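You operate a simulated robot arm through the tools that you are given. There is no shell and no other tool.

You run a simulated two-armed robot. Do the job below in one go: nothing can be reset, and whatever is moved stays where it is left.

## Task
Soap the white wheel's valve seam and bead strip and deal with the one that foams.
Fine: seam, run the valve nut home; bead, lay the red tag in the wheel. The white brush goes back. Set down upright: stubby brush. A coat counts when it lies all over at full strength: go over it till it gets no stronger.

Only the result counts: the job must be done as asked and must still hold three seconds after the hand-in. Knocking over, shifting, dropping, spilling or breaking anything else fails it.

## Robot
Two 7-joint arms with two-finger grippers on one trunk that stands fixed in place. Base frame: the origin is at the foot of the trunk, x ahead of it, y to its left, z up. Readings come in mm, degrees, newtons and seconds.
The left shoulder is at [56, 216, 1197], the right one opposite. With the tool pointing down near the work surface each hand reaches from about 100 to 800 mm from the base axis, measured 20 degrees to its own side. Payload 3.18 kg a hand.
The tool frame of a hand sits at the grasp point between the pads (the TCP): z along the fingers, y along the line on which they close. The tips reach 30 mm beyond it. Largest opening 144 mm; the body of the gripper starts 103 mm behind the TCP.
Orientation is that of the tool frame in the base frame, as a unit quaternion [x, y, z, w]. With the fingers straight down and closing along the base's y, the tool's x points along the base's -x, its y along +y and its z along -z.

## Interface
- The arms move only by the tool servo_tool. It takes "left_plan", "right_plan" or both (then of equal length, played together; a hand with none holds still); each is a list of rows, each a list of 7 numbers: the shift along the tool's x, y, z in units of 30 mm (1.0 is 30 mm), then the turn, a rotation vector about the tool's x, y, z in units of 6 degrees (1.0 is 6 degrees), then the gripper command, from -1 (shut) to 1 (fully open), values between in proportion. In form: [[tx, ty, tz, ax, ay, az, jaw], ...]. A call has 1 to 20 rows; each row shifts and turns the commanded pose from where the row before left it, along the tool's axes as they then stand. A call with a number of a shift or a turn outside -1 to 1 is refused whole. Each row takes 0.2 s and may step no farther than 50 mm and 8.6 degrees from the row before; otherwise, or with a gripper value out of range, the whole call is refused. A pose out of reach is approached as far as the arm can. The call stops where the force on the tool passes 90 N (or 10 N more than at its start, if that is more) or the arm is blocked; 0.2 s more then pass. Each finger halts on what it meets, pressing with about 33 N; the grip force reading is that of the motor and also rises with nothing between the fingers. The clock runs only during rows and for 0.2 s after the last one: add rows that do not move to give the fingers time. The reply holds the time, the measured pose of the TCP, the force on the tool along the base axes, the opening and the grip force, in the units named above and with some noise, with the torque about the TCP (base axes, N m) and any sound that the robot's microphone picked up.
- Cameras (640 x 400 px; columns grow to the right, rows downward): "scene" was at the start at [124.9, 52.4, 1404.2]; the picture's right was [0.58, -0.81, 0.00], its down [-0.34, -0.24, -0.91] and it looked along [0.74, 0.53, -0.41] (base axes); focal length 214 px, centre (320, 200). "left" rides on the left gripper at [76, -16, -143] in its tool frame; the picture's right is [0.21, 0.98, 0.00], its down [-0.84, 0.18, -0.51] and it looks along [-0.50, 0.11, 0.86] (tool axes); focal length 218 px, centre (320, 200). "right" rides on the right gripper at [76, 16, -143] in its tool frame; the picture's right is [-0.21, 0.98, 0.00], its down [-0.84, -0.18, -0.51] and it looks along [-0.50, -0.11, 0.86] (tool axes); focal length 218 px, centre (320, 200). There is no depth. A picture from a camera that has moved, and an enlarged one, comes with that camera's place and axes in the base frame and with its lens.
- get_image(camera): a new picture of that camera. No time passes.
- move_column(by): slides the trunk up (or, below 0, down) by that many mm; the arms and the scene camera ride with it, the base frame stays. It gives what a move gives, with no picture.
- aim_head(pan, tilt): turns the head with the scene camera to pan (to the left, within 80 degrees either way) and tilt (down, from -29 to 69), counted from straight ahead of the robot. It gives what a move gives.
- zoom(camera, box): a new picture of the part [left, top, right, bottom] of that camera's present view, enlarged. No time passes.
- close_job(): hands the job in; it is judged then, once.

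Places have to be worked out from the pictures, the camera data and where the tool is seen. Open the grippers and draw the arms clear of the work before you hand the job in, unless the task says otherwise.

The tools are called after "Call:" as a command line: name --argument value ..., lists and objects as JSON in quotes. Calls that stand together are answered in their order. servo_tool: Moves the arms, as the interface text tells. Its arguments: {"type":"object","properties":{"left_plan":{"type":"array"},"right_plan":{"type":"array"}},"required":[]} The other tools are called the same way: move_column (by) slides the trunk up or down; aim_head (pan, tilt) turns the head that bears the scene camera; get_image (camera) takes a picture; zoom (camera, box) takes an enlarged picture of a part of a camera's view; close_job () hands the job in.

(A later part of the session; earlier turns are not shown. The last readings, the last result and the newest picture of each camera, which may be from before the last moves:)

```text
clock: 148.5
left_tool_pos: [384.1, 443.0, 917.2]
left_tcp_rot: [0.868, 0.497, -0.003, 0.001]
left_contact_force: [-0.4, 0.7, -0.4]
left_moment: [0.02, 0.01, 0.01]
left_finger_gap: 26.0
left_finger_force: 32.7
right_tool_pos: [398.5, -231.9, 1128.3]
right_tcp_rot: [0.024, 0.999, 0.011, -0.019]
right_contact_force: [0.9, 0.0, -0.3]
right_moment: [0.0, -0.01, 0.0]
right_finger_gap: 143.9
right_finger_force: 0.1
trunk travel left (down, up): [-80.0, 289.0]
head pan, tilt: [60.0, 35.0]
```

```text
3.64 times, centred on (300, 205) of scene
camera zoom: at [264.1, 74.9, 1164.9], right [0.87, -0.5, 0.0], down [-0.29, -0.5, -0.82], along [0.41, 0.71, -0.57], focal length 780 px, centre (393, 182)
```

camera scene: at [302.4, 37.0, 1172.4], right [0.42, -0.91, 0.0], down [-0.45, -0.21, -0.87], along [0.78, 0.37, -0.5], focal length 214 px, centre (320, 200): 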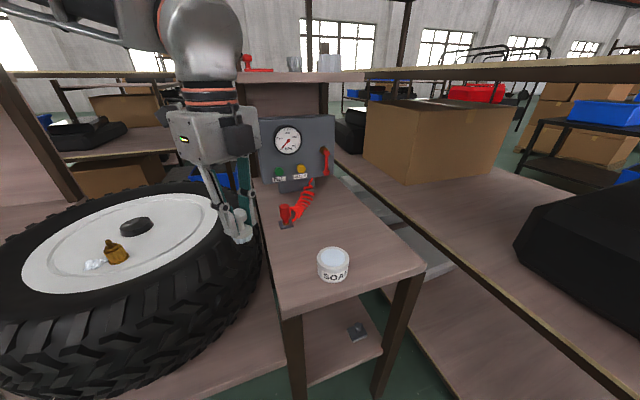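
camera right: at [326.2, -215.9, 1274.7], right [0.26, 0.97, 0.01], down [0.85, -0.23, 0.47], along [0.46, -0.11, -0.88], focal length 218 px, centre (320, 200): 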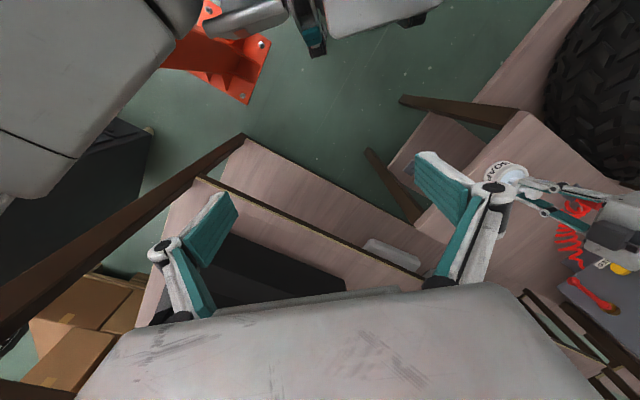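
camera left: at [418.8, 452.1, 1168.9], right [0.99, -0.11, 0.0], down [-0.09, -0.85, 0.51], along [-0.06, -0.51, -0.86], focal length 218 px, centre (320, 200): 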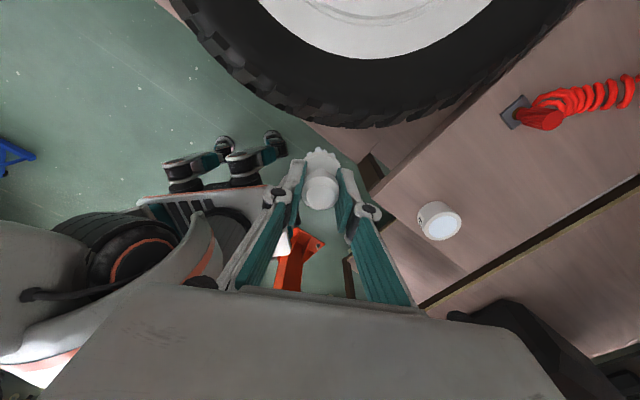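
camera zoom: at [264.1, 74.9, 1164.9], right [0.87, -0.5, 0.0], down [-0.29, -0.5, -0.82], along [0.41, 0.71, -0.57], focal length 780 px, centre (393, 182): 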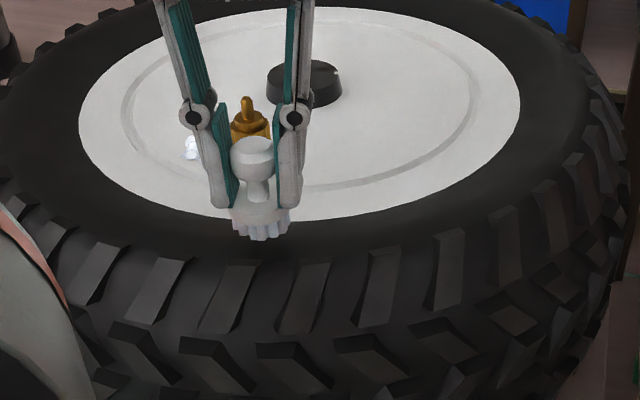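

I touch down and scrub slowly with the fresh brush: to one end, back, and on to the other end.

Call:
servo_tool --left_plan '[[0, 0, 0.3, 0, 0, 0, -1], [0, 0, 0.1, 0, 0, 0, -1], [0, 0, 0, 0, 0, 0, -1], [0.002, 0.2, 0, 0, 0, -0.25, -1], [0.002, 0.2, 0, 0, 0, -0.25, -1], [0.002, 0.2, 0, 0, 0, -0.25, -1], [0.002, 0.2, 0, 0, 0, -0.25, -1], [0.002, 0.2, 0, 0, 0, -0.25, -1], [0.002, 0.2, 0, 0, 0, -0.25, -1], [0.002, 0.2, 0, 0, 0, -0.25, -1], [0.002, 0.2, 0, 0, 0, -0.25, -1], [0.002, -0.2, 0, 0, 0, 0.25, -1], [0.002, -0.2, 0, 0, 0, 0.25, -1], [0.002, -0.2, 0, 0, 0, 0.25, -1], [0.002, -0.2, 0, 0, 0, 0.25, -1], [0.002, -0.2, 0, 0, 0, 0.25, -1], [0.002, -0.2, 0, 0, 0, 0.25, -1], [0.002, -0.2, 0, 0, 0, 0.25, -1], [0.002, -0.2, 0, 0, 0, 0.25, -1]]'

Call:
servo_tool --left_plan '[[0.002, -0.2, 0, 0, 0, 0.25, -1], [0.002, -0.2, 0, 0, 0, 0.25, -1], [0.002, -0.2, 0, 0, 0, 0.25, -1], [0.002, -0.2, 0, 0, 0, 0.25, -1], [0.002, -0.2, 0, 0, 0, 0.25, -1], [0.002, -0.2, 0, 0, 0, 0.25, -1], [0.002, -0.2, 0, 0, 0, 0.25, -1], [0.002, -0.2, 0, 0, 0, 0.25, -1], [0.002, -0.2, 0, 0, 0, 0.25, -1]]'

Call:
zoom --camera "scene" --box '[220, 150, 380, 260]'

Call:
get_image --camera "left"

```text
clock: 152.5
left_tool_pos: [382.3, 442.9, 906.4]
left_tcp_rot: [0.868, 0.497, -0.002, 0.001]
left_contact_force: [0.2, 0.1, -0.6]
left_moment: [0.02, 0.0, 0.04]
left_finger_gap: 25.8
left_finger_force: 32.4
right_tool_pos: [398.1, -232.2, 1128.8]
right_tcp_rot: [0.025, 0.999, 0.012, -0.019]
right_contact_force: [0.4, -0.2, 0.9]
right_moment: [-0.01, 0.02, 0.0]
right_finger_gap: 144.0
right_finger_force: 0.0
trunk travel left (down, up): [-80.0, 289.0]
head pan, tilt: [60.0, 35.0]
```

```text
clock: 154.5
left_tool_pos: [339.5, 474.4, 907.2]
left_tcp_rot: [0.92, 0.391, -0.004, 0.001]
left_contact_force: [-0.7, 0.1, -0.1]
left_moment: [0.01, 0.02, 0.0]
left_finger_gap: 25.3
left_finger_force: 32.7
right_tool_pos: [396.9, -233.0, 1128.1]
right_tcp_rot: [0.025, 0.999, 0.011, -0.018]
right_contact_force: [-0.8, -0.1, -0.5]
right_moment: [0.0, -0.01, -0.04]
right_finger_gap: 144.0
right_finger_force: 0.0
trunk travel left (down, up): [-80.0, 289.0]
head pan, tilt: [60.0, 35.0]
```

```text
3.64 times, centred on (300, 205) of scene
camera zoom: at [264.0, 74.9, 1165.0], right [0.87, -0.5, 0.0], down [-0.29, -0.5, -0.82], along [0.41, 0.71, -0.57], focal length 780 px, centre (393, 182)
```

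zoom: 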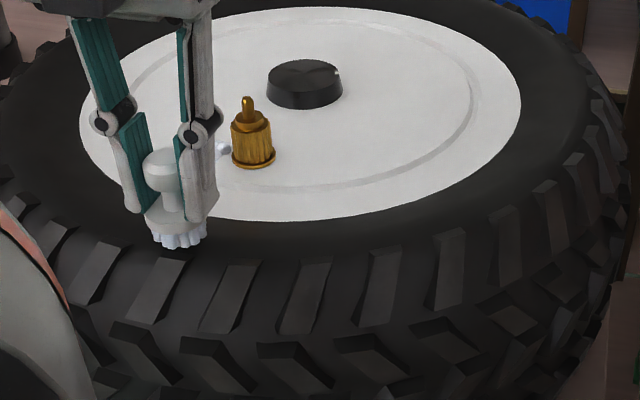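

```text
taken
camera left: at [382.1, 543.2, 1048.0], right [0.85, -0.53, 0.0], down [-0.45, -0.73, 0.51], along [-0.27, -0.43, -0.86], focal length 218 px, centre (320, 200)
```

left: 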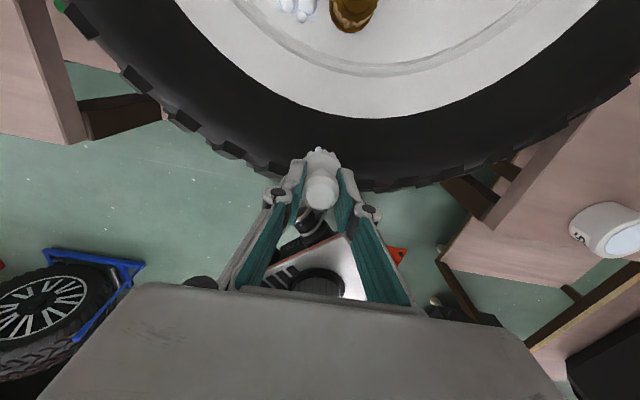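

There was no contact this time (0 N). I press down until ≈8–10 N and redo the pass.

Call:
servo_tool --left_plan '[[0, 0, 0.1, 0, 0, 0, -1], [0, 0, 0, 0, 0, 0, -1]]'

Call:
servo_tool --left_plan '[[0, 0, 0.07, 0, 0, 0, -1], [0, 0, 0, 0, 0, 0, -1]]'

```text
clock: 155.1
left_tool_pos: [339.1, 473.9, 905.2]
left_tcp_rot: [0.92, 0.392, -0.002, 0.001]
left_contact_force: [-1.9, 2.3, 14.4]
left_moment: [0.15, 0.02, 0.02]
left_finger_gap: 25.6
left_finger_force: 33.2
right_tool_pos: [398.1, -232.3, 1128.6]
right_tcp_rot: [0.024, 0.999, 0.011, -0.018]
right_contact_force: [-0.2, 0.0, 0.7]
right_moment: [0.01, 0.0, -0.02]
right_finger_gap: 143.9
right_finger_force: 0.1
trunk travel left (down, up): [-80.0, 289.0]
head pan, tilt: [60.0, 35.0]
```

```text
clock: 155.7
left_tool_pos: [339.4, 475.0, 904.4]
left_tcp_rot: [0.92, 0.392, 0.001, 0.001]
left_contact_force: [0.5, 3.8, 39.9]
left_moment: [0.29, -0.13, 0.03]
left_finger_gap: 25.7
left_finger_force: 33.2
right_tool_pos: [396.7, -234.5, 1128.8]
right_tcp_rot: [0.024, 0.999, 0.012, -0.018]
right_contact_force: [-0.2, -0.2, 0.5]
right_moment: [0.03, 0.0, -0.02]
right_finger_gap: 143.9
right_finger_force: 0.1
trunk travel left (down, up): [-80.0, 289.0]
head pan, tilt: [60.0, 35.0]
```

Too firm; I back off about 2 mm and sweep slowly back along the whole strip.

Call:
servo_tool --left_plan '[[0.002, 0.2, -0.075, 0, 0, -0.25, -1], [0.002, 0.2, 0, 0, 0, -0.25, -1], [0.002, 0.2, 0, 0, 0, -0.25, -1], [0.002, 0.2, 0, 0, 0, -0.25, -1], [0.002, 0.2, 0, 0, 0, -0.25, -1], [0.002, 0.2, 0, 0, 0, -0.25, -1], [0.002, 0.2, 0, 0, 0, -0.25, -1], [0.002, 0.2, 0, 0, 0, -0.25, -1], [0.002, 0.2, 0, 0, 0, -0.25, -1], [0.002, 0.2, 0, 0, 0, -0.25, -1], [0.002, 0.2, 0, 0, 0, -0.25, -1], [0.002, 0.2, 0, 0, 0, -0.25, -1], [0.002, 0.2, 0, 0, 0, -0.25, -1], [0.002, 0.2, 0, 0, 0, -0.25, -1], [0.002, 0.2, 0, 0, 0, -0.25, -1], [0.002, 0.2, 0, 0, 0, -0.25, -1], [0.002, 0.2, 0, 0, 0, -0.25, -1]]'

Call:
zoom --camera "scene" --box '[220, 160, 360, 250]'

Call:
get_image --camera "left"

```text
clock: 159.3
left_tool_pos: [424.2, 422.1, 904.7]
left_tcp_rot: [0.81, 0.587, -0.004, 0.0]
left_contact_force: [-24.0, 8.3, 22.1]
left_moment: [0.25, 0.87, -0.02]
left_finger_gap: 25.4
left_finger_force: 32.7
right_tool_pos: [396.0, -231.9, 1129.4]
right_tcp_rot: [0.025, 0.999, 0.012, -0.017]
right_contact_force: [-0.5, 0.2, -0.2]
right_moment: [-0.01, 0.0, 0.01]
right_finger_gap: 144.0
right_finger_force: 0.0
trunk travel left (down, up): [-80.0, 289.0]
head pan, tilt: [60.0, 35.0]
```

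```text
4.44 times, centred on (290, 205) of scene
camera zoom: at [260.8, 74.7, 1165.9], right [0.87, -0.5, 0.0], down [-0.28, -0.5, -0.82], along [0.41, 0.71, -0.57], focal length 953 px, centre (453, 178)
```

zoom: 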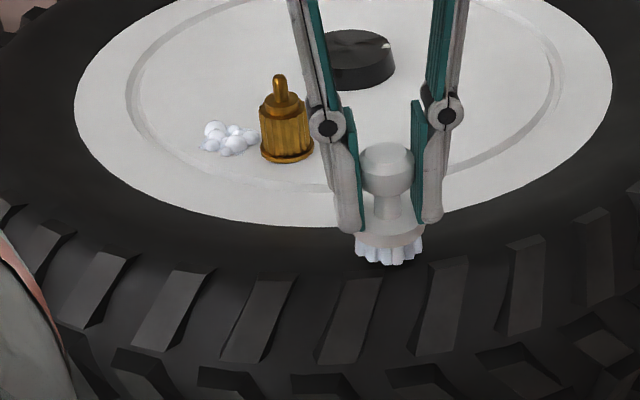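

```text
taken
camera left: at [434.3, 502.7, 1046.4], right [0.99, -0.11, -0.01], down [-0.09, -0.85, 0.51], along [-0.06, -0.51, -0.86], focal length 218 px, centre (320, 200)
```

left: 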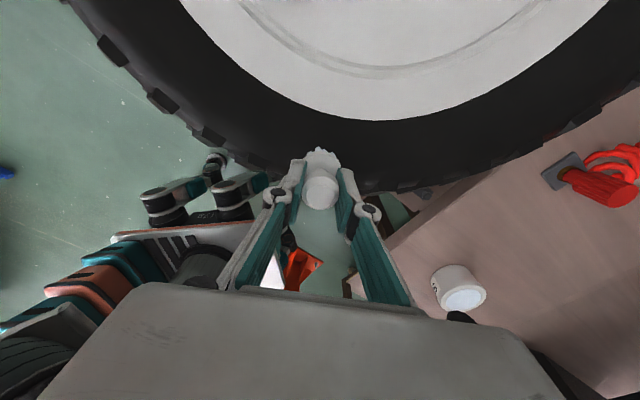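

Definitely no coat takes at the scuffed spot, so it was mere dirt. I go to the outer ring (r≈166) and sweep it slowly with the fresh brush.

Call:
servo_tool --left_plan '[[0, 0, -0.5, 0, 0, 0, -1], [0, 0, -0.7, 0, 0, 0, -1], [0.76, 0, 0, 0, 0, 0, -1], [0.76, 0, 0, 0, 0, 0, -1], [0.76, 0, 0, 0, 0, 0, -1], [0, 0, 0.8, 0, 0, 0, -1], [0, 0, 0.7, 0, 0, 0, -1], [0, 0, 0.2, 0, 0, 0, -1], [0, 0, 0, 0, 0, 0, -1]]'

Call:
servo_tool --left_plan '[[0, 0, 0.1, 0, 0, 0, -1], [0, 0, 0, 0, 0, 0, -1]]'

```text
clock: 161.3
left_tool_pos: [448.4, 486.8, 888.4]
left_tcp_rot: [0.811, 0.586, -0.003, 0.0]
left_contact_force: [0.4, -0.8, 0.1]
left_moment: [-0.06, 0.03, 0.01]
left_finger_gap: 25.8
left_finger_force: 33.0
right_tool_pos: [398.4, -233.2, 1128.7]
right_tcp_rot: [0.025, 0.999, 0.012, -0.02]
right_contact_force: [-0.4, 0.5, 0.8]
right_moment: [-0.03, -0.01, -0.01]
right_finger_gap: 144.1
right_finger_force: 0.0
trunk travel left (down, up): [-80.0, 289.0]
head pan, tilt: [60.0, 35.0]
```

```text
clock: 161.9
left_tool_pos: [447.9, 487.5, 884.6]
left_tcp_rot: [0.81, 0.586, -0.002, 0.001]
left_contact_force: [-0.9, 0.1, 6.7]
left_moment: [-0.13, -0.06, 0.01]
left_finger_gap: 25.8
left_finger_force: 32.5
right_tool_pos: [399.2, -232.7, 1128.1]
right_tcp_rot: [0.025, 0.999, 0.012, -0.019]
right_contact_force: [0.7, -0.5, -0.6]
right_moment: [0.01, 0.0, 0.03]
right_finger_gap: 144.1
right_finger_force: 0.1
trunk travel left (down, up): [-80.0, 289.0]
head pan, tilt: [60.0, 35.0]
```

In contact (7 N). A slow sweep along the ring toward −164°.

Call:
servo_tool --left_plan '[[0.0064, -0.267, 0.01, 0, 0, 0.46, -1], [0.0064, -0.267, 0, 0, 0, 0.46, -1], [0.0064, -0.267, 0, 0, 0, 0.46, -1], [0.0064, -0.267, 0, 0, 0, 0.46, -1], [0.0064, -0.267, 0, 0, 0, 0.46, -1], [0.0064, -0.267, 0, 0, 0, 0.46, -1], [0.0064, -0.267, 0, 0, 0, 0.46, -1], [0.0064, -0.267, 0, 0, 0, 0.46, -1], [0.0064, -0.267, 0, 0, 0, 0.46, -1], [0.0064, -0.267, 0, 0, 0, 0.46, -1], [0.0064, -0.267, 0, 0, 0, 0.46, -1], [0.0064, -0.267, 0, 0, 0, 0.46, -1], [0.0064, -0.267, 0, 0, 0, 0.46, -1], [0.0064, -0.267, 0, 0, 0, 0.46, -1], [0.0064, -0.267, 0, 0, 0, 0.46, -1], [0.0064, -0.267, 0, 0, 0, 0.46, -1], [0.0064, -0.267, 0, 0, 0, 0.46, -1], [0.0064, -0.267, 0, 0, 0, 0.46, -1], [0.0064, -0.267, 0, 0, 0, 0.46, -1], [0.0064, -0.267, 0, 0, 0, 0.46, -1]]'

Call:
get_image --camera "left"

Call:
zoom --camera "scene" --box '[220, 150, 340, 230]'

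```text
clock: 166.1
left_tool_pos: [339.6, 597.6, 884.9]
left_tcp_rot: [0.99, 0.142, -0.004, 0.002]
left_contact_force: [1.0, -11.3, 14.6]
left_moment: [-0.35, 0.04, 0.03]
left_finger_gap: 25.8
left_finger_force: 32.3
right_tool_pos: [398.0, -233.3, 1128.2]
right_tcp_rot: [0.025, 0.999, 0.012, -0.019]
right_contact_force: [-0.3, 0.9, 0.4]
right_moment: [0.01, -0.01, -0.01]
right_finger_gap: 144.1
right_finger_force: 0.2
trunk travel left (down, up): [-80.0, 289.0]
head pan, tilt: [60.0, 35.0]
```

```text
taken
camera left: at [410.5, 636.7, 1026.7], right [0.48, -0.88, 0.0], down [-0.75, -0.41, 0.51], along [-0.45, -0.25, -0.86], focal length 218 px, centre (320, 200)
```

left: 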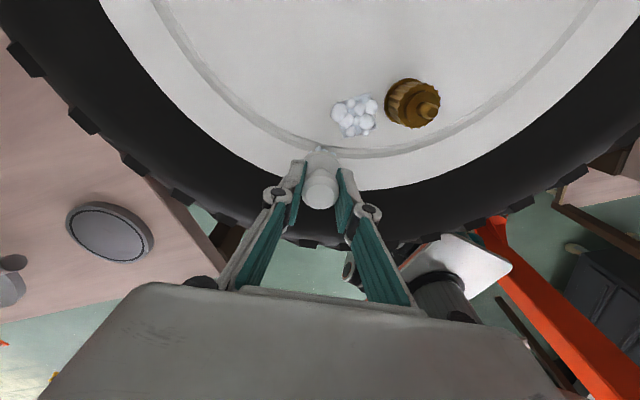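

```text
5.00 times, centred on (280, 190) of scene
camera zoom: at [263.6, 73.0, 1165.1], right [0.87, -0.5, 0.0], down [-0.29, -0.5, -0.82], along [0.41, 0.71, -0.57], focal length 1072 px, centre (520, 250)
```

zoom: 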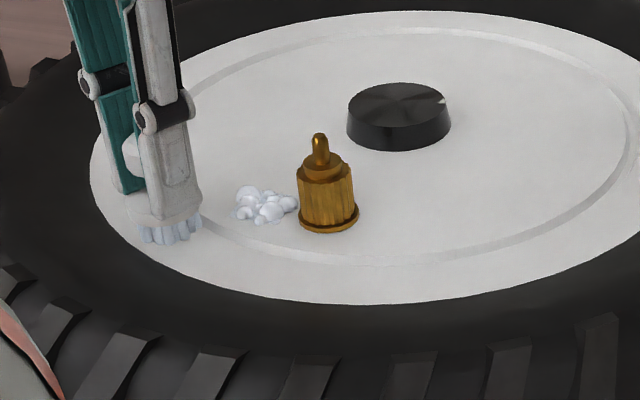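

No film from −108° to −164°. I keep sweeping the ring slowly around the left side.

Call:
servo_tool --left_plan '[[0.0064, -0.267, 0, 0, 0, 0.46, -1], [0.0064, -0.267, 0, 0, 0, 0.46, -1], [0.0064, -0.267, 0, 0, 0, 0.46, -1], [0.0064, -0.267, 0, 0, 0, 0.46, -1], [0.0064, -0.267, 0, 0, 0, 0.46, -1], [0.0064, -0.267, 0, 0, 0, 0.46, -1], [0.0064, -0.267, 0, 0, 0, 0.46, -1], [0.0064, -0.267, 0, 0, 0, 0.46, -1], [0.0064, -0.267, 0, 0, 0, 0.46, -1], [0.0064, -0.267, 0, 0, 0, 0.46, -1], [0.0064, -0.267, 0, 0, 0, 0.46, -1], [0.0064, -0.267, 0, 0, 0, 0.46, -1], [0.0064, -0.267, 0, 0, 0, 0.46, -1], [0.0064, -0.267, 0, 0, 0, 0.46, -1], [0.0064, -0.267, 0, 0, 0, 0.46, -1], [0.0064, -0.267, 0, 0, 0, 0.46, -1], [0.0064, -0.267, 0, 0, 0, 0.46, -1], [0.0064, -0.267, 0, 0, 0, 0.46, -1]]'

Call:
get_image --camera "left"

Call:
zoom --camera "scene" --box '[200, 140, 320, 220]'

```text
clock: 169.9
left_tool_pos: [360.2, 734.8, 884.7]
left_tcp_rot: [0.958, -0.286, -0.004, 0.002]
left_contact_force: [-5.8, -8.5, 12.3]
left_moment: [-0.2, 0.16, 0.0]
left_finger_gap: 25.7
left_finger_force: 33.3
right_tool_pos: [397.1, -234.2, 1127.2]
right_tcp_rot: [0.025, 0.999, 0.012, -0.019]
right_contact_force: [0.8, 0.0, 0.5]
right_moment: [-0.01, -0.02, 0.03]
right_finger_gap: 143.8
right_finger_force: 0.0
trunk travel left (down, up): [-80.0, 289.0]
head pan, tilt: [60.0, 35.0]
```

```text
taken
camera left: at [435.1, 709.2, 1026.9], right [-0.36, -0.93, 0.0], down [-0.8, 0.31, 0.51], along [-0.48, 0.18, -0.86], focal length 218 px, centre (320, 200)
```

left: 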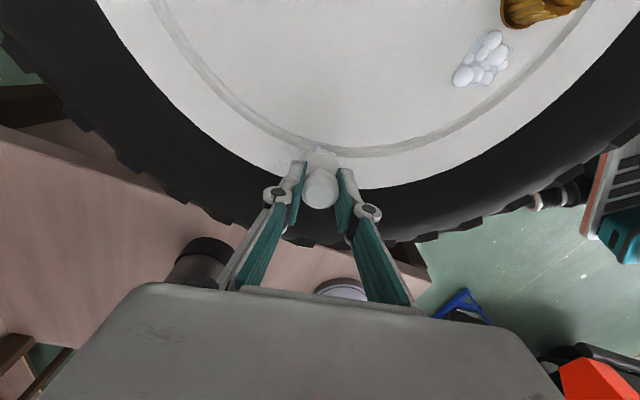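

```text
5.00 times, centred on (260, 180) of scene
camera zoom: at [263.0, 73.1, 1165.3], right [0.87, -0.5, 0.0], down [-0.29, -0.5, -0.82], along [0.41, 0.71, -0.57], focal length 1072 px, centre (620, 300)
```

zoom: 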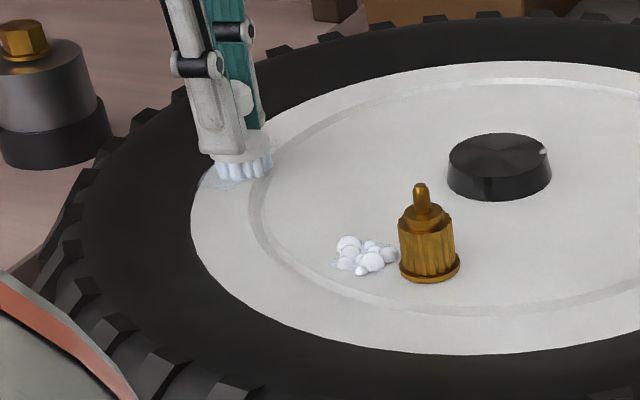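

A bluish film is now visible around the brush on the left part of the ring: that's the bead strip. I zoom in to see its extent.

Call:
zoom --camera "scene" --box '[225, 150, 275, 190]'

Call:
zoom --camera "left" --box '[230, 90, 410, 220]'

```text
10.00 times, centred on (250, 170) of scene
camera zoom: at [263.0, 73.1, 1165.3], right [0.87, -0.5, 0.0], down [-0.29, -0.5, -0.82], along [0.41, 0.71, -0.57], focal length 2145 px, centre (1020, 500)
```

zoom: 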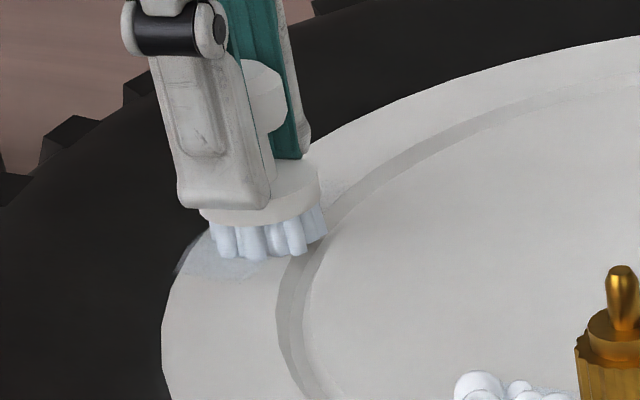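

```text
3.08 times, centred on (320, 155) of left
camera zoom: at [435.1, 709.2, 1026.9], right [-0.36, -0.93, 0.0], down [-0.8, 0.31, 0.51], along [-0.48, 0.18, -0.86], focal length 672 px, centre (320, 338)
```

zoom: 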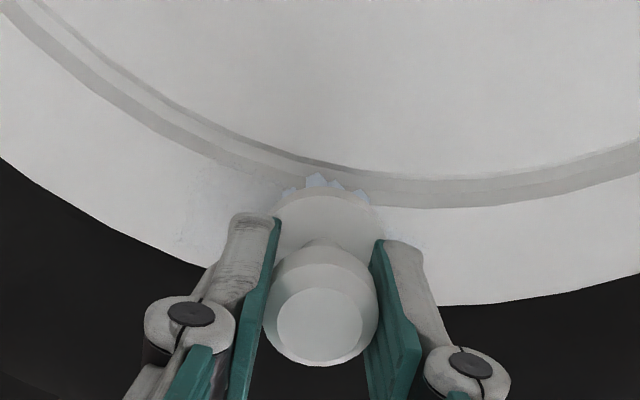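

The strip lies on the ring around φ≈147°, roughly from [352, 708] to at least [386, 770]. I continue slowly over it.

Call:
servo_tool --left_plan '[[0.004, -0.2, 0, 0, 0, 0.345, -1], [0.004, -0.2, 0, 0, 0, 0.345, -1], [0.004, -0.2, 0, 0, 0, 0.345, -1], [0.004, -0.2, 0, 0, 0, 0.345, -1], [0.004, -0.2, 0, 0, 0, 0.345, -1], [0.004, -0.2, 0, 0, 0, 0.345, -1], [0.004, -0.2, 0, 0, 0, 0.345, -1], [0.004, -0.2, 0, 0, 0, 0.345, -1], [0.004, -0.2, 0, 0, 0, 0.345, -1], [0.004, -0.2, 0, 0, 0, 0.345, -1], [0, 0, 0, 0, 0, 0, -1]]'

Call:
get_image --camera "left"

Call:
zoom --camera "scene" --box '[220, 140, 290, 190]'

```text
clock: 172.3
left_tool_pos: [402.7, 779.5, 884.9]
left_tcp_rot: [0.892, -0.453, -0.002, 0.002]
left_contact_force: [-8.8, -3.8, 11.1]
left_moment: [-0.05, 0.29, 0.04]
left_finger_gap: 26.1
left_finger_force: 32.4
right_tool_pos: [397.1, -233.4, 1128.3]
right_tcp_rot: [0.024, 0.999, 0.012, -0.019]
right_contact_force: [0.9, 0.2, 0.4]
right_moment: [-0.01, 0.0, -0.02]
right_finger_gap: 144.1
right_finger_force: 0.1
trunk travel left (down, up): [-80.0, 289.0]
head pan, tilt: [60.0, 35.0]
```

```text
taken
camera left: at [461.5, 728.7, 1027.2], right [-0.67, -0.74, 0.0], down [-0.64, 0.58, 0.51], along [-0.38, 0.34, -0.86], focal length 218 px, centre (320, 200)
```

left: 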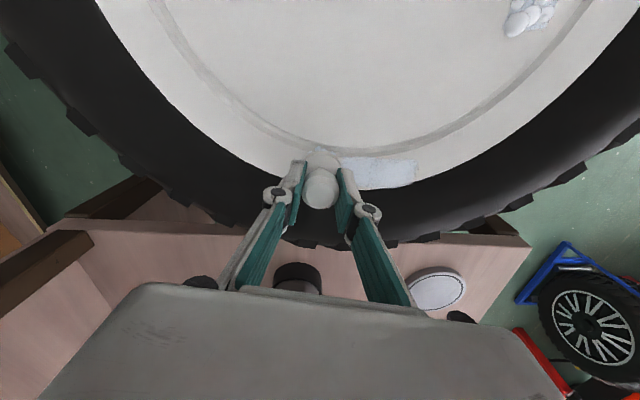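

```text
8.00 times, centred on (255, 165) of scene
camera zoom: at [262.8, 73.6, 1165.4], right [0.87, -0.5, 0.0], down [-0.29, -0.5, -0.82], along [0.41, 0.71, -0.57], focal length 1716 px, centre (840, 480)
```

zoom: 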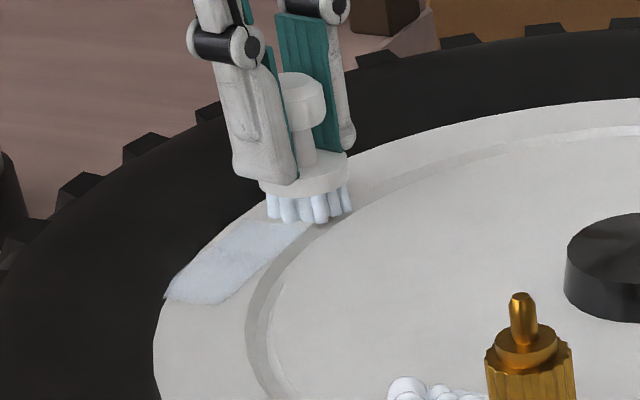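

The strip is now clear: a straight pale-blue rectangle, about 28 mm wide, lying along the bench direction [0.71, 0.71]. I lift and look at its whole outline.

Call:
servo_tool --left_plan '[[0.2, 0, -0.5, 0, 0, 0, -1], [0.6, 0, -0.8, 0, 0, 0, -1], [0.7, 0, -0.7, 0, 0, 0, -1], [0, 0, 0, 0, 0, 0, -1]]'

Call:
get_image --camera "left"

Call:
zoom --camera "scene" --box '[220, 140, 290, 190]'

Call:
zoom --camera "left" --box '[240, 140, 420, 270]'

```text
clock: 173.3
left_tool_pos: [431.1, 743.8, 943.3]
left_tcp_rot: [0.891, -0.454, -0.002, 0.003]
left_contact_force: [0.7, -0.2, 0.2]
left_moment: [-0.03, 0.01, 0.02]
left_finger_gap: 25.8
left_finger_force: 32.6
right_tool_pos: [399.5, -230.9, 1128.3]
right_tcp_rot: [0.026, 0.999, 0.011, -0.019]
right_contact_force: [0.3, 0.7, -0.3]
right_moment: [0.02, -0.03, -0.03]
right_finger_gap: 143.6
right_finger_force: 0.0
trunk travel left (down, up): [-80.0, 289.0]
head pan, tilt: [60.0, 35.0]
```

```text
taken
camera left: at [490.9, 694.2, 1085.3], right [-0.67, -0.74, 0.01], down [-0.64, 0.58, 0.51], along [-0.38, 0.33, -0.86], focal length 218 px, centre (320, 200)
```

left: 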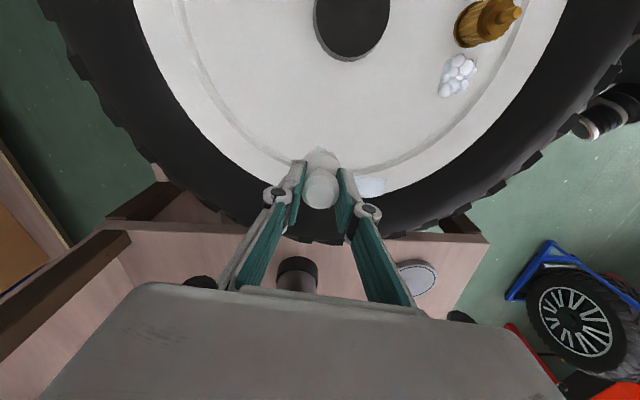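

```text
8.00 times, centred on (255, 165) of scene
camera zoom: at [264.1, 75.2, 1164.9], right [0.87, -0.5, 0.0], down [-0.29, -0.5, -0.82], along [0.41, 0.71, -0.57], focal length 1716 px, centre (840, 480)
```

zoom: 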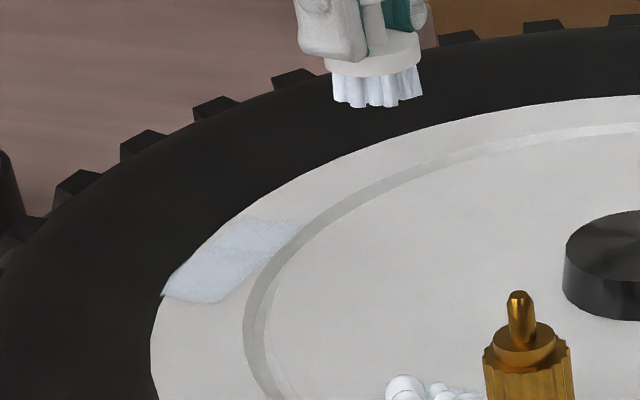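

```text
3.08 times, centred on (330, 205) of left
camera zoom: at [490.9, 694.2, 1085.3], right [-0.67, -0.74, 0.01], down [-0.64, 0.58, 0.51], along [-0.38, 0.33, -0.86], focal length 672 px, centre (289, 185)
```

zoom: 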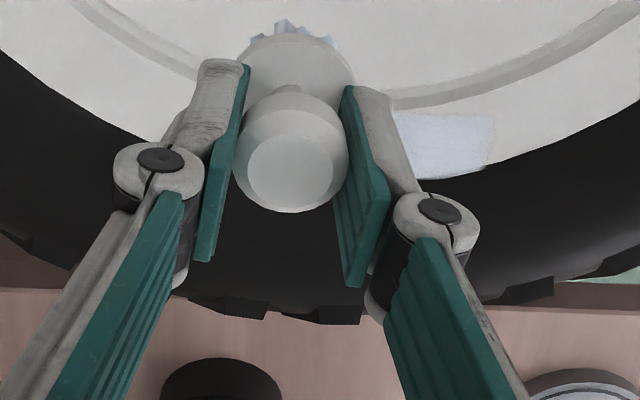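

The full strip: corners ≈[332,737], [348,717], [397,768], [377,786] (≈68×26 mm), centre [363.5, 752]. I align the tool with it and go over it in slow passes.

Call:
servo_tool --left_plan '[[0, 0, 0, 0, 0, -1, -1], [0, 0, 0, 0, 0, -0.48, -1], [-0.55, 0.787, 0, 0, 0, 0, -1], [-0.55, 0.787, 0, 0, 0, 0, -1], [-0.55, 0.787, 0, 0, 0, 0, -1], [0, 0, 0.9, 0, 0, 0, -1], [0, 0, 0.8, 0, 0, 0, -1], [0, 0, 0, 0, 0, 0, -1]]'

Call:
servo_tool --left_plan '[[0, 0, 0.15, 0, 0, 0, -1], [0, 0, 0.08, 0, 0, 0, -1], [0, 0, 0, 0, 0, 0, -1]]'

```text
clock: 175.1
left_tool_pos: [345.4, 728.9, 895.0]
left_tcp_rot: [0.924, -0.383, -0.001, 0.001]
left_contact_force: [4.5, -0.5, 12.5]
left_moment: [0.11, 0.01, -0.03]
left_finger_gap: 25.9
left_finger_force: 32.7
right_tool_pos: [397.4, -234.0, 1128.8]
right_tcp_rot: [0.025, 0.999, 0.011, -0.019]
right_contact_force: [0.4, 0.4, 0.2]
right_moment: [0.01, 0.0, 0.0]
right_finger_gap: 143.8
right_finger_force: 0.1
trunk travel left (down, up): [-80.0, 289.0]
head pan, tilt: [60.0, 35.0]
```

```text
clock: 175.9
left_tool_pos: [344.1, 727.9, 892.7]
left_tcp_rot: [0.923, -0.384, 0.002, -0.005]
left_contact_force: [12.9, 4.0, 54.6]
left_moment: [0.52, 0.21, -0.14]
left_finger_gap: 25.6
left_finger_force: 33.3
right_tool_pos: [396.8, -235.7, 1128.7]
right_tcp_rot: [0.025, 0.999, 0.014, -0.018]
right_contact_force: [0.5, 0.5, 0.4]
right_moment: [-0.02, 0.01, 0.0]
right_finger_gap: 143.9
right_finger_force: 0.0
trunk travel left (down, up): [-80.0, 289.0]
head pan, tilt: [60.0, 35.0]
```

The brush caught the tyre edge there (the tyre rises right at the rim). I back off, shift 9 mm inward and touch down on the flat ring.

Call:
servo_tool --left_plan '[[0, 0, -0.3, 0, 0, 0, -1], [0.3, 0, -0.1, 0, 0, 0, -1], [0, 0, 0.2, 0, 0, 0, -1], [0, 0, 0, 0, 0, 0, -1]]'

Call:
servo_tool --left_plan '[[0, 0, 0.15, 0, 0, 0, -1], [0, 0, 0, 0, 0, 0, -1]]'

```text
clock: 176.9
left_tool_pos: [350.5, 720.0, 890.4]
left_tcp_rot: [0.924, -0.383, -0.002, 0.004]
left_contact_force: [0.0, -0.1, -1.3]
left_moment: [-0.03, 0.03, 0.0]
left_finger_gap: 25.9
left_finger_force: 32.8
right_tool_pos: [398.8, -232.6, 1128.0]
right_tcp_rot: [0.025, 0.999, 0.012, -0.021]
right_contact_force: [0.2, -0.3, -0.4]
right_moment: [0.02, 0.0, 0.0]
right_finger_gap: 144.0
right_finger_force: 0.1
trunk travel left (down, up): [-80.0, 289.0]
head pan, tilt: [60.0, 35.0]
```

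```text
clock: 177.5
left_tool_pos: [352.1, 722.1, 888.9]
left_tcp_rot: [0.923, -0.384, 0.0, 0.001]
left_contact_force: [1.8, 0.1, 6.7]
left_moment: [0.06, 0.01, -0.02]
left_finger_gap: 25.7
left_finger_force: 33.1
right_tool_pos: [396.9, -232.4, 1128.4]
right_tcp_rot: [0.026, 0.999, 0.012, -0.019]
right_contact_force: [-0.8, 0.6, 0.1]
right_moment: [0.0, 0.01, 0.0]
right_finger_gap: 144.1
right_finger_force: 0.1
trunk travel left (down, up): [-80.0, 289.0]
head pan, tilt: [60.0, 35.0]
```

Light contact now. A slow pass along the strip's length.

Call:
servo_tool --left_plan '[[0, -0.167, 0, 0, 0, 0, -1], [0, -0.167, 0.02, 0, 0, 0, -1], [0, -0.167, 0.02, 0, 0, 0, -1], [0, -0.167, 0.01, 0, 0, 0, -1], [0, -0.167, 0, 0, 0, 0, -1], [0, -0.167, 0, 0, 0, 0, -1], [0, -0.167, 0, 0, 0, 0, -1], [0, -0.167, 0, 0, 0, 0, -1], [0, -0.167, 0, 0, 0, 0, -1], [0, -0.167, 0, 0, 0, 0, -1], [0, -0.167, 0, 0, 0, 0, -1], [0, -0.167, 0, 0, 0, 0, -1], [0, -0.167, 0, 0, 0, 0, -1], [0, -0.167, 0, 0, 0, 0, -1], [0, 0, 0, 0, 0, 0, -1]]'

Call:
zoom --camera "scene" --box '[220, 140, 290, 190]'

```text
clock: 180.7
left_tool_pos: [400.8, 772.1, 886.6]
left_tcp_rot: [0.924, -0.384, -0.001, 0.003]
left_contact_force: [-0.6, -0.3, -0.6]
left_moment: [0.0, 0.01, -0.01]
left_finger_gap: 25.8
left_finger_force: 32.9
right_tool_pos: [397.9, -231.5, 1129.6]
right_tcp_rot: [0.024, 0.999, 0.012, -0.018]
right_contact_force: [-0.3, 0.3, -0.3]
right_moment: [-0.03, 0.01, 0.01]
right_finger_gap: 144.2
right_finger_force: 0.1
trunk travel left (down, up): [-80.0, 289.0]
head pan, tilt: [60.0, 35.0]
```

```text
8.00 times, centred on (255, 165) of scene
camera zoom: at [264.0, 74.9, 1165.0], right [0.87, -0.5, 0.0], down [-0.29, -0.5, -0.82], along [0.41, 0.71, -0.57], focal length 1716 px, centre (840, 480)
```

zoom: 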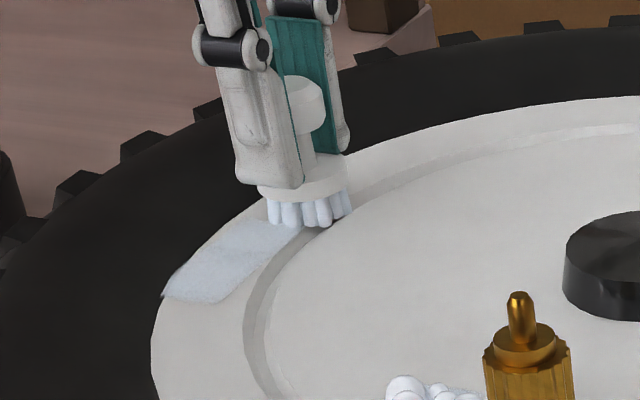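

The film looks a bit stronger. I press slightly more and go back with the line shifted 4 mm outward.

Call:
servo_tool --left_plan '[[-0.1, 0, 0.07, 0, 0, 0, -1], [-0.03, 0.167, 0.03, 0, 0, 0, -1], [0, 0.167, 0, 0, 0, 0, -1], [0, 0.167, 0, 0, 0, 0, -1], [0, 0.167, 0, 0, 0, 0, -1], [0, 0.167, 0, 0, 0, 0, -1], [0, 0.167, 0, 0, 0, 0, -1], [0, 0.167, 0, 0, 0, 0, -1], [0, 0.167, 0, 0, 0, 0, -1], [0, 0.167, -0.01, 0, 0, 0, -1], [0, 0.167, -0.02, 0, 0, 0, -1], [0, 0.167, -0.02, 0, 0, 0, -1], [0, 0.167, -0.03, 0, 0, 0, -1], [0, 0.167, -0.03, 0, 0, 0, -1], [0, 0, 0, 0, 0, 0, -1]]'

Call:
zoom --camera "scene" --box '[220, 140, 290, 190]'

```text
clock: 183.9
left_tool_pos: [354.6, 728.3, 885.8]
left_tcp_rot: [0.923, -0.385, 0.001, 0.001]
left_contact_force: [29.3, 6.4, 15.4]
left_moment: [0.43, -1.21, -0.25]
left_finger_gap: 26.1
left_finger_force: 33.1
right_tool_pos: [400.3, -232.0, 1127.1]
right_tcp_rot: [0.025, 0.999, 0.011, -0.02]
right_contact_force: [-0.5, -0.4, -0.2]
right_moment: [-0.01, -0.02, 0.0]
right_finger_gap: 144.0
right_finger_force: 0.0
trunk travel left (down, up): [-80.0, 289.0]
head pan, tilt: [60.0, 35.0]
```

```text
8.00 times, centred on (255, 165) of scene
camera zoom: at [265.7, 74.2, 1164.5], right [0.87, -0.5, 0.0], down [-0.29, -0.5, -0.82], along [0.41, 0.71, -0.57], focal length 1716 px, centre (840, 480)
```

zoom: 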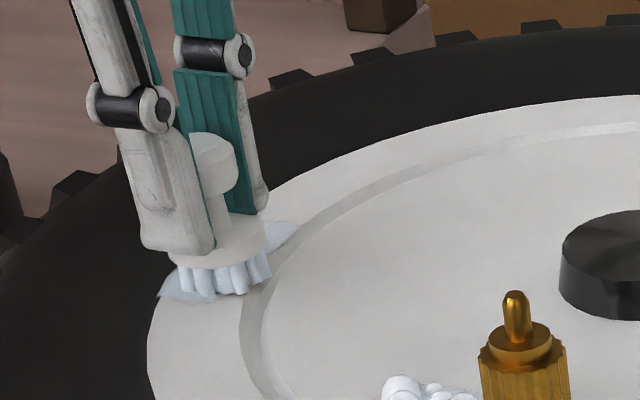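

The film gets stronger. The tyre wall pushes at the near end, so I ease inward 3 mm and make another forward and back pass.

Call:
servo_tool --left_plan '[[0.1, -0.15, 0, 0, 0, 0, -1], [0, -0.2, 0.03, 0, 0, 0, -1], [0, -0.2, 0.03, 0, 0, 0, -1], [0, -0.2, 0.02, 0, 0, 0, -1], [0, -0.2, 0, 0, 0, 0, -1], [-0.03, -0.2, 0, 0, 0, 0, -1], [-0.03, -0.2, 0, 0, 0, 0, -1], [-0.03, -0.2, 0, 0, 0, 0, -1], [-0.03, -0.2, 0, 0, 0, 0, -1], [0, -0.1, 0, 0, 0, 0, -1], [0, 0.2, 0, 0, 0, 0, -1], [0, 0.2, 0, 0, 0, 0, -1], [0.03, 0.2, 0, 0, 0, 0, -1], [0.03, 0.2, 0, 0, 0, 0, -1], [0.03, 0.2, 0, 0, 0, 0, -1], [0.03, 0.2, -0.02, 0, 0, 0, -1], [0, 0.2, -0.03, 0, 0, 0, -1], [0, 0.15, -0.02, 0, 0, 0, -1], [0, 0, 0, 0, 0, 0, -1]]'

Call:
zoom --camera "scene" --box '[220, 140, 290, 190]'

```text
clock: 187.9
left_tool_pos: [359.9, 732.1, 885.2]
left_tcp_rot: [0.924, -0.382, -0.002, 0.004]
left_contact_force: [1.7, 0.4, 5.7]
left_moment: [0.03, -0.19, -0.02]
left_finger_gap: 26.1
left_finger_force: 33.1
right_tool_pos: [398.4, -231.0, 1127.1]
right_tcp_rot: [0.024, 0.999, 0.011, -0.019]
right_contact_force: [-0.5, 0.3, -0.7]
right_moment: [0.01, 0.04, -0.05]
right_finger_gap: 144.0
right_finger_force: 0.0
trunk travel left (down, up): [-80.0, 289.0]
head pan, tilt: [60.0, 35.0]
```

```text
8.00 times, centred on (255, 165) of scene
camera zoom: at [264.1, 74.5, 1164.8], right [0.87, -0.5, 0.0], down [-0.29, -0.5, -0.82], along [0.41, 0.71, -0.57], focal length 1716 px, centre (840, 480)
```

zoom: 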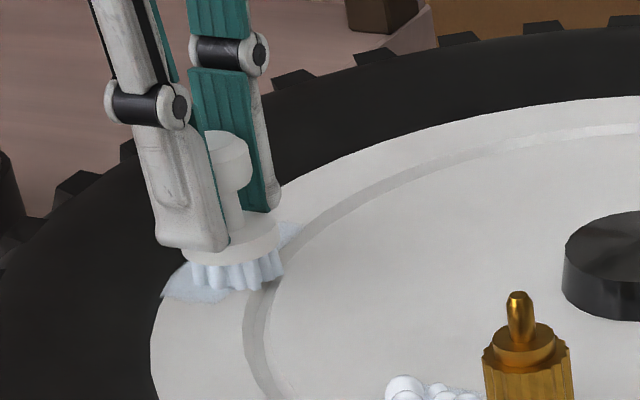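

I lift again to judge the strength and evenness of the film.

Call:
servo_tool --left_plan '[[0.1, 0, -0.5, 0, 0, 0, -1], [0.5, -0.3, -0.9, 0, 0, 0, -1], [0.8, -0.3, -0.8, 0, 0, 0, -1], [0.8, 0, 0, 0, 0, 0, -1], [0, 0, 0, 0, 0, 0, -1]]'

Call:
zoom --camera "scene" --box '[230, 155, 270, 185]'

Call:
zoom --camera "left" --box '[260, 140, 440, 270]'

Call:
get_image --camera "left"

```text
clock: 189.1
left_tool_pos: [420.5, 698.3, 952.3]
left_tcp_rot: [0.924, -0.383, -0.002, 0.004]
left_contact_force: [0.1, -0.2, -0.9]
left_moment: [0.0, -0.01, -0.04]
left_finger_gap: 25.5
left_finger_force: 32.5
right_tool_pos: [397.9, -231.9, 1128.6]
right_tcp_rot: [0.026, 0.999, 0.012, -0.02]
right_contact_force: [0.6, 0.5, -0.1]
right_moment: [-0.01, -0.02, 0.0]
right_finger_gap: 143.9
right_finger_force: 0.1
trunk travel left (down, up): [-80.0, 289.0]
head pan, tilt: [60.0, 35.0]
```

```text
13.33 times, centred on (250, 170) of scene
camera zoom: at [263.9, 74.9, 1165.0], right [0.87, -0.5, 0.0], down [-0.29, -0.5, -0.82], along [0.41, 0.71, -0.57], focal length 2860 px, centre (1253, 600)
```

zoom: 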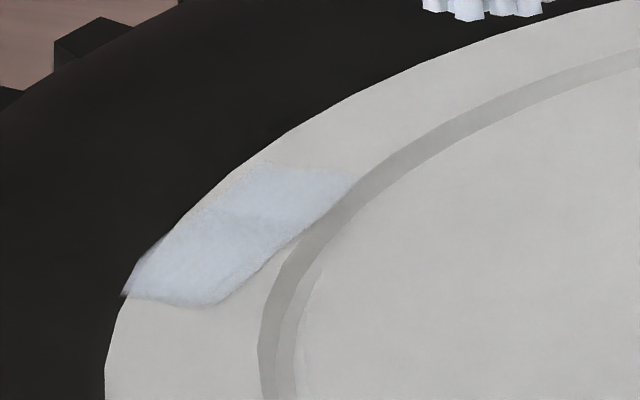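

```text
3.08 times, centred on (350, 205) of left
camera zoom: at [487.9, 657.8, 1094.9], right [-0.54, -0.84, 0.01], down [-0.72, 0.47, 0.51], along [-0.43, 0.27, -0.86], focal length 672 px, centre (228, 185)
```

zoom: 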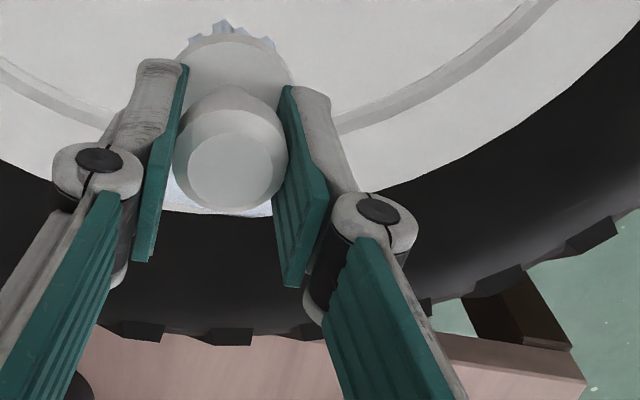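

```text
taken
camera left: at [487.9, 657.8, 1094.9], right [-0.54, -0.84, 0.01], down [-0.72, 0.47, 0.51], along [-0.43, 0.27, -0.86], focal length 218 px, centre (320, 200)
```

left: 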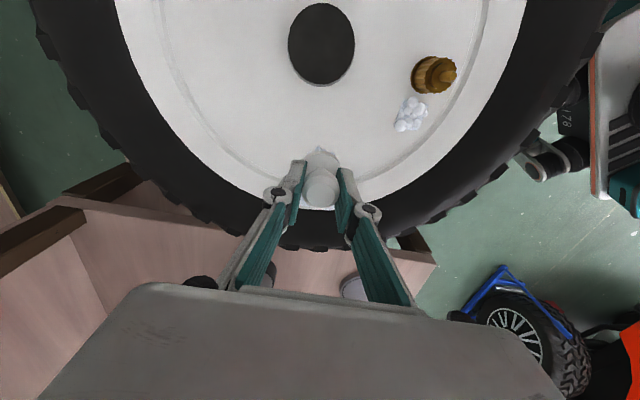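

The film is clearly stronger, though its outer edge next to the tyre looks weaker. I make a pass centred further out (about 171 mm from the hub axis line), letting the brush ride the tyre edge lightly.

Call:
servo_tool --left_plan '[[-0.845, -0.377, 0, 0, 0, 0, -1], [-0.845, -0.377, 0, 0, 0, 0, -1], [-0.845, -0.377, 0, 0, 0, 0, -1], [0, 0, 0.9, 0, 0, 0, -1], [0, 0, 0.9, 0, 0, 0, -1], [0, 0, 0.2, 0, 0, 0, -1], [0, 0, 0, 0, 0, 0, -1]]'

Call:
servo_tool --left_plan '[[0, 0, 0.1, 0, 0, 0, -1], [0, 0, 0, 0, 0, 0, -1]]'

```text
clock: 190.7
left_tool_pos: [389.8, 776.0, 892.4]
left_tcp_rot: [0.924, -0.383, -0.001, 0.003]
left_contact_force: [0.6, -0.1, 0.2]
left_moment: [-0.02, -0.01, 0.0]
left_finger_gap: 25.8
left_finger_force: 32.8
right_tool_pos: [398.8, -232.5, 1127.4]
right_tcp_rot: [0.025, 0.999, 0.013, -0.019]
right_contact_force: [0.2, -0.2, 0.6]
right_moment: [0.0, -0.01, 0.0]
right_finger_gap: 143.9
right_finger_force: 0.1
trunk travel left (down, up): [-80.0, 289.0]
head pan, tilt: [60.0, 35.0]
```

```text
clock: 191.3
left_tool_pos: [389.6, 775.3, 888.4]
left_tcp_rot: [0.923, -0.384, -0.001, 0.003]
left_contact_force: [0.0, 0.3, -1.4]
left_moment: [0.0, -0.04, 0.01]
left_finger_gap: 25.5
left_finger_force: 33.0
right_tool_pos: [399.4, -233.0, 1128.1]
right_tcp_rot: [0.025, 0.999, 0.012, -0.019]
right_contact_force: [-0.5, 0.2, 0.8]
right_moment: [0.02, -0.03, -0.02]
right_finger_gap: 143.9
right_finger_force: 0.1
trunk travel left (down, up): [-80.0, 289.0]
head pan, tilt: [60.0, 35.0]
```

Still just above; a little lower.

Call:
servo_tool --left_plan '[[0, 0, 0.08, 0, 0, 0, -1], [0, 0, 0, 0, 0, 0, -1]]'

Call:
servo_tool --left_plan '[[0, 0, 0.05, 0, 0, 0, -1], [0, 0, 0, 0, 0, 0, -1]]'

```text
clock: 191.9
left_tool_pos: [388.7, 775.9, 886.8]
left_tcp_rot: [0.924, -0.383, -0.002, 0.003]
left_contact_force: [-0.3, 0.2, -0.9]
left_moment: [-0.03, -0.02, 0.0]
left_finger_gap: 25.3
left_finger_force: 32.9
right_tool_pos: [398.0, -232.8, 1128.4]
right_tcp_rot: [0.025, 0.999, 0.012, -0.018]
right_contact_force: [-0.1, 0.1, -0.2]
right_moment: [-0.01, 0.02, 0.0]
right_finger_gap: 144.1
right_finger_force: 0.1
trunk travel left (down, up): [-80.0, 289.0]
head pan, tilt: [60.0, 35.0]
```

```text
clock: 192.5
left_tool_pos: [389.6, 775.5, 885.4]
left_tcp_rot: [0.924, -0.383, -0.001, 0.002]
left_contact_force: [-0.8, -0.4, 1.0]
left_moment: [0.06, 0.02, -0.01]
left_finger_gap: 25.7
left_finger_force: 32.9
right_tool_pos: [398.1, -232.9, 1128.5]
right_tcp_rot: [0.025, 0.999, 0.012, -0.019]
right_contact_force: [0.6, 1.1, 0.0]
right_moment: [0.04, -0.01, 0.0]
right_finger_gap: 143.9
right_finger_force: 0.1
trunk travel left (down, up): [-80.0, 289.0]
head pan, tilt: [60.0, 35.0]
```

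Flat contact here, no tyre interference. I press lightly and sweep along the outer line.

Call:
servo_tool --left_plan '[[-0.07, 0, 0.04, 0, 0, 0, -1], [0, 0.167, 0, 0, 0, 0, -1], [0, 0.167, 0, 0, 0, 0, -1], [0, 0.167, 0, 0, 0, 0, -1], [0, 0.167, 0, 0, 0, 0, -1], [0, 0.167, 0, 0, 0, 0, -1], [0, 0.167, -0.02, 0, 0, 0, -1], [0, 0.167, -0.03, 0, 0, 0, -1], [0, 0.167, -0.04, 0, 0, 0, -1], [0, 0.167, -0.05, 0, 0, 0, -1], [0, 0, 0, 0, 0, 0, -1]]'

Call:
zoom --camera "scene" --box '[220, 140, 290, 190]'

```text
clock: 194.9
left_tool_pos: [357.8, 744.6, 888.9]
left_tcp_rot: [0.924, -0.383, 0.0, 0.002]
left_contact_force: [21.6, 4.2, 10.8]
left_moment: [0.27, -0.9, -0.16]
left_finger_gap: 25.7
left_finger_force: 32.4
right_tool_pos: [399.6, -232.7, 1128.2]
right_tcp_rot: [0.025, 0.999, 0.012, -0.02]
right_contact_force: [0.3, -0.5, 0.0]
right_moment: [0.03, -0.01, -0.02]
right_finger_gap: 144.0
right_finger_force: 0.1
trunk travel left (down, up): [-80.0, 289.0]
head pan, tilt: [60.0, 35.0]
```

```text
8.00 times, centred on (255, 165) of scene
camera zoom: at [265.3, 74.3, 1164.7], right [0.87, -0.5, 0.0], down [-0.29, -0.5, -0.82], along [0.41, 0.71, -0.57], focal length 1716 px, centre (840, 480)
```

zoom: 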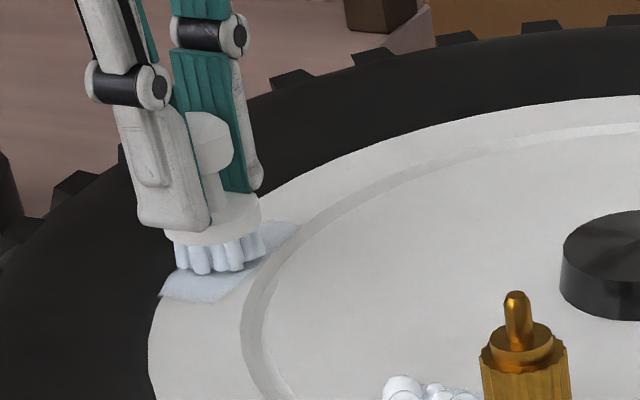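

I let it ride up a little further over the tyre edge to catch the far outer corner, then come back.

Call:
servo_tool --left_plan '[[0, 0.1, -0.12, 0, 0, 0, -1], [0, 0.167, -0.1, 0, 0, 0, -1], [0, 0.167, -0.05, 0, 0, 0, -1], [0, 0.1, 0, 0, 0, 0, -1], [0, 0, 0, 0, 0, 0, -1]]'

Call:
servo_tool --left_plan '[[0, 0, 0.05, 0, 0, 0, -1], [0, 0, 0, 0, 0, 0, -1]]'

```text
clock: 196.1
left_tool_pos: [344.7, 735.2, 896.3]
left_tcp_rot: [0.924, -0.383, -0.001, 0.002]
left_contact_force: [10.7, 5.3, 8.0]
left_moment: [0.32, -0.41, -0.13]
left_finger_gap: 25.6
left_finger_force: 32.6
right_tool_pos: [399.1, -232.8, 1128.2]
right_tcp_rot: [0.024, 0.999, 0.012, -0.019]
right_contact_force: [0.1, 1.1, -0.3]
right_moment: [-0.01, -0.01, -0.03]
right_finger_gap: 144.1
right_finger_force: 0.0
trunk travel left (down, up): [-80.0, 289.0]
head pan, tilt: [60.0, 35.0]
```

```text
clock: 196.7
left_tool_pos: [346.0, 736.0, 896.1]
left_tcp_rot: [0.924, -0.383, 0.0, 0.001]
left_contact_force: [8.7, 3.1, 15.0]
left_moment: [0.28, -0.18, -0.13]
left_finger_gap: 25.7
left_finger_force: 33.2
right_tool_pos: [398.0, -233.5, 1128.0]
right_tcp_rot: [0.024, 0.999, 0.012, -0.019]
right_contact_force: [-0.1, 1.1, 0.1]
right_moment: [-0.03, -0.03, 0.0]
right_finger_gap: 144.1
right_finger_force: 0.1
trunk travel left (down, up): [-80.0, 289.0]
head pan, tilt: [60.0, 35.0]
```

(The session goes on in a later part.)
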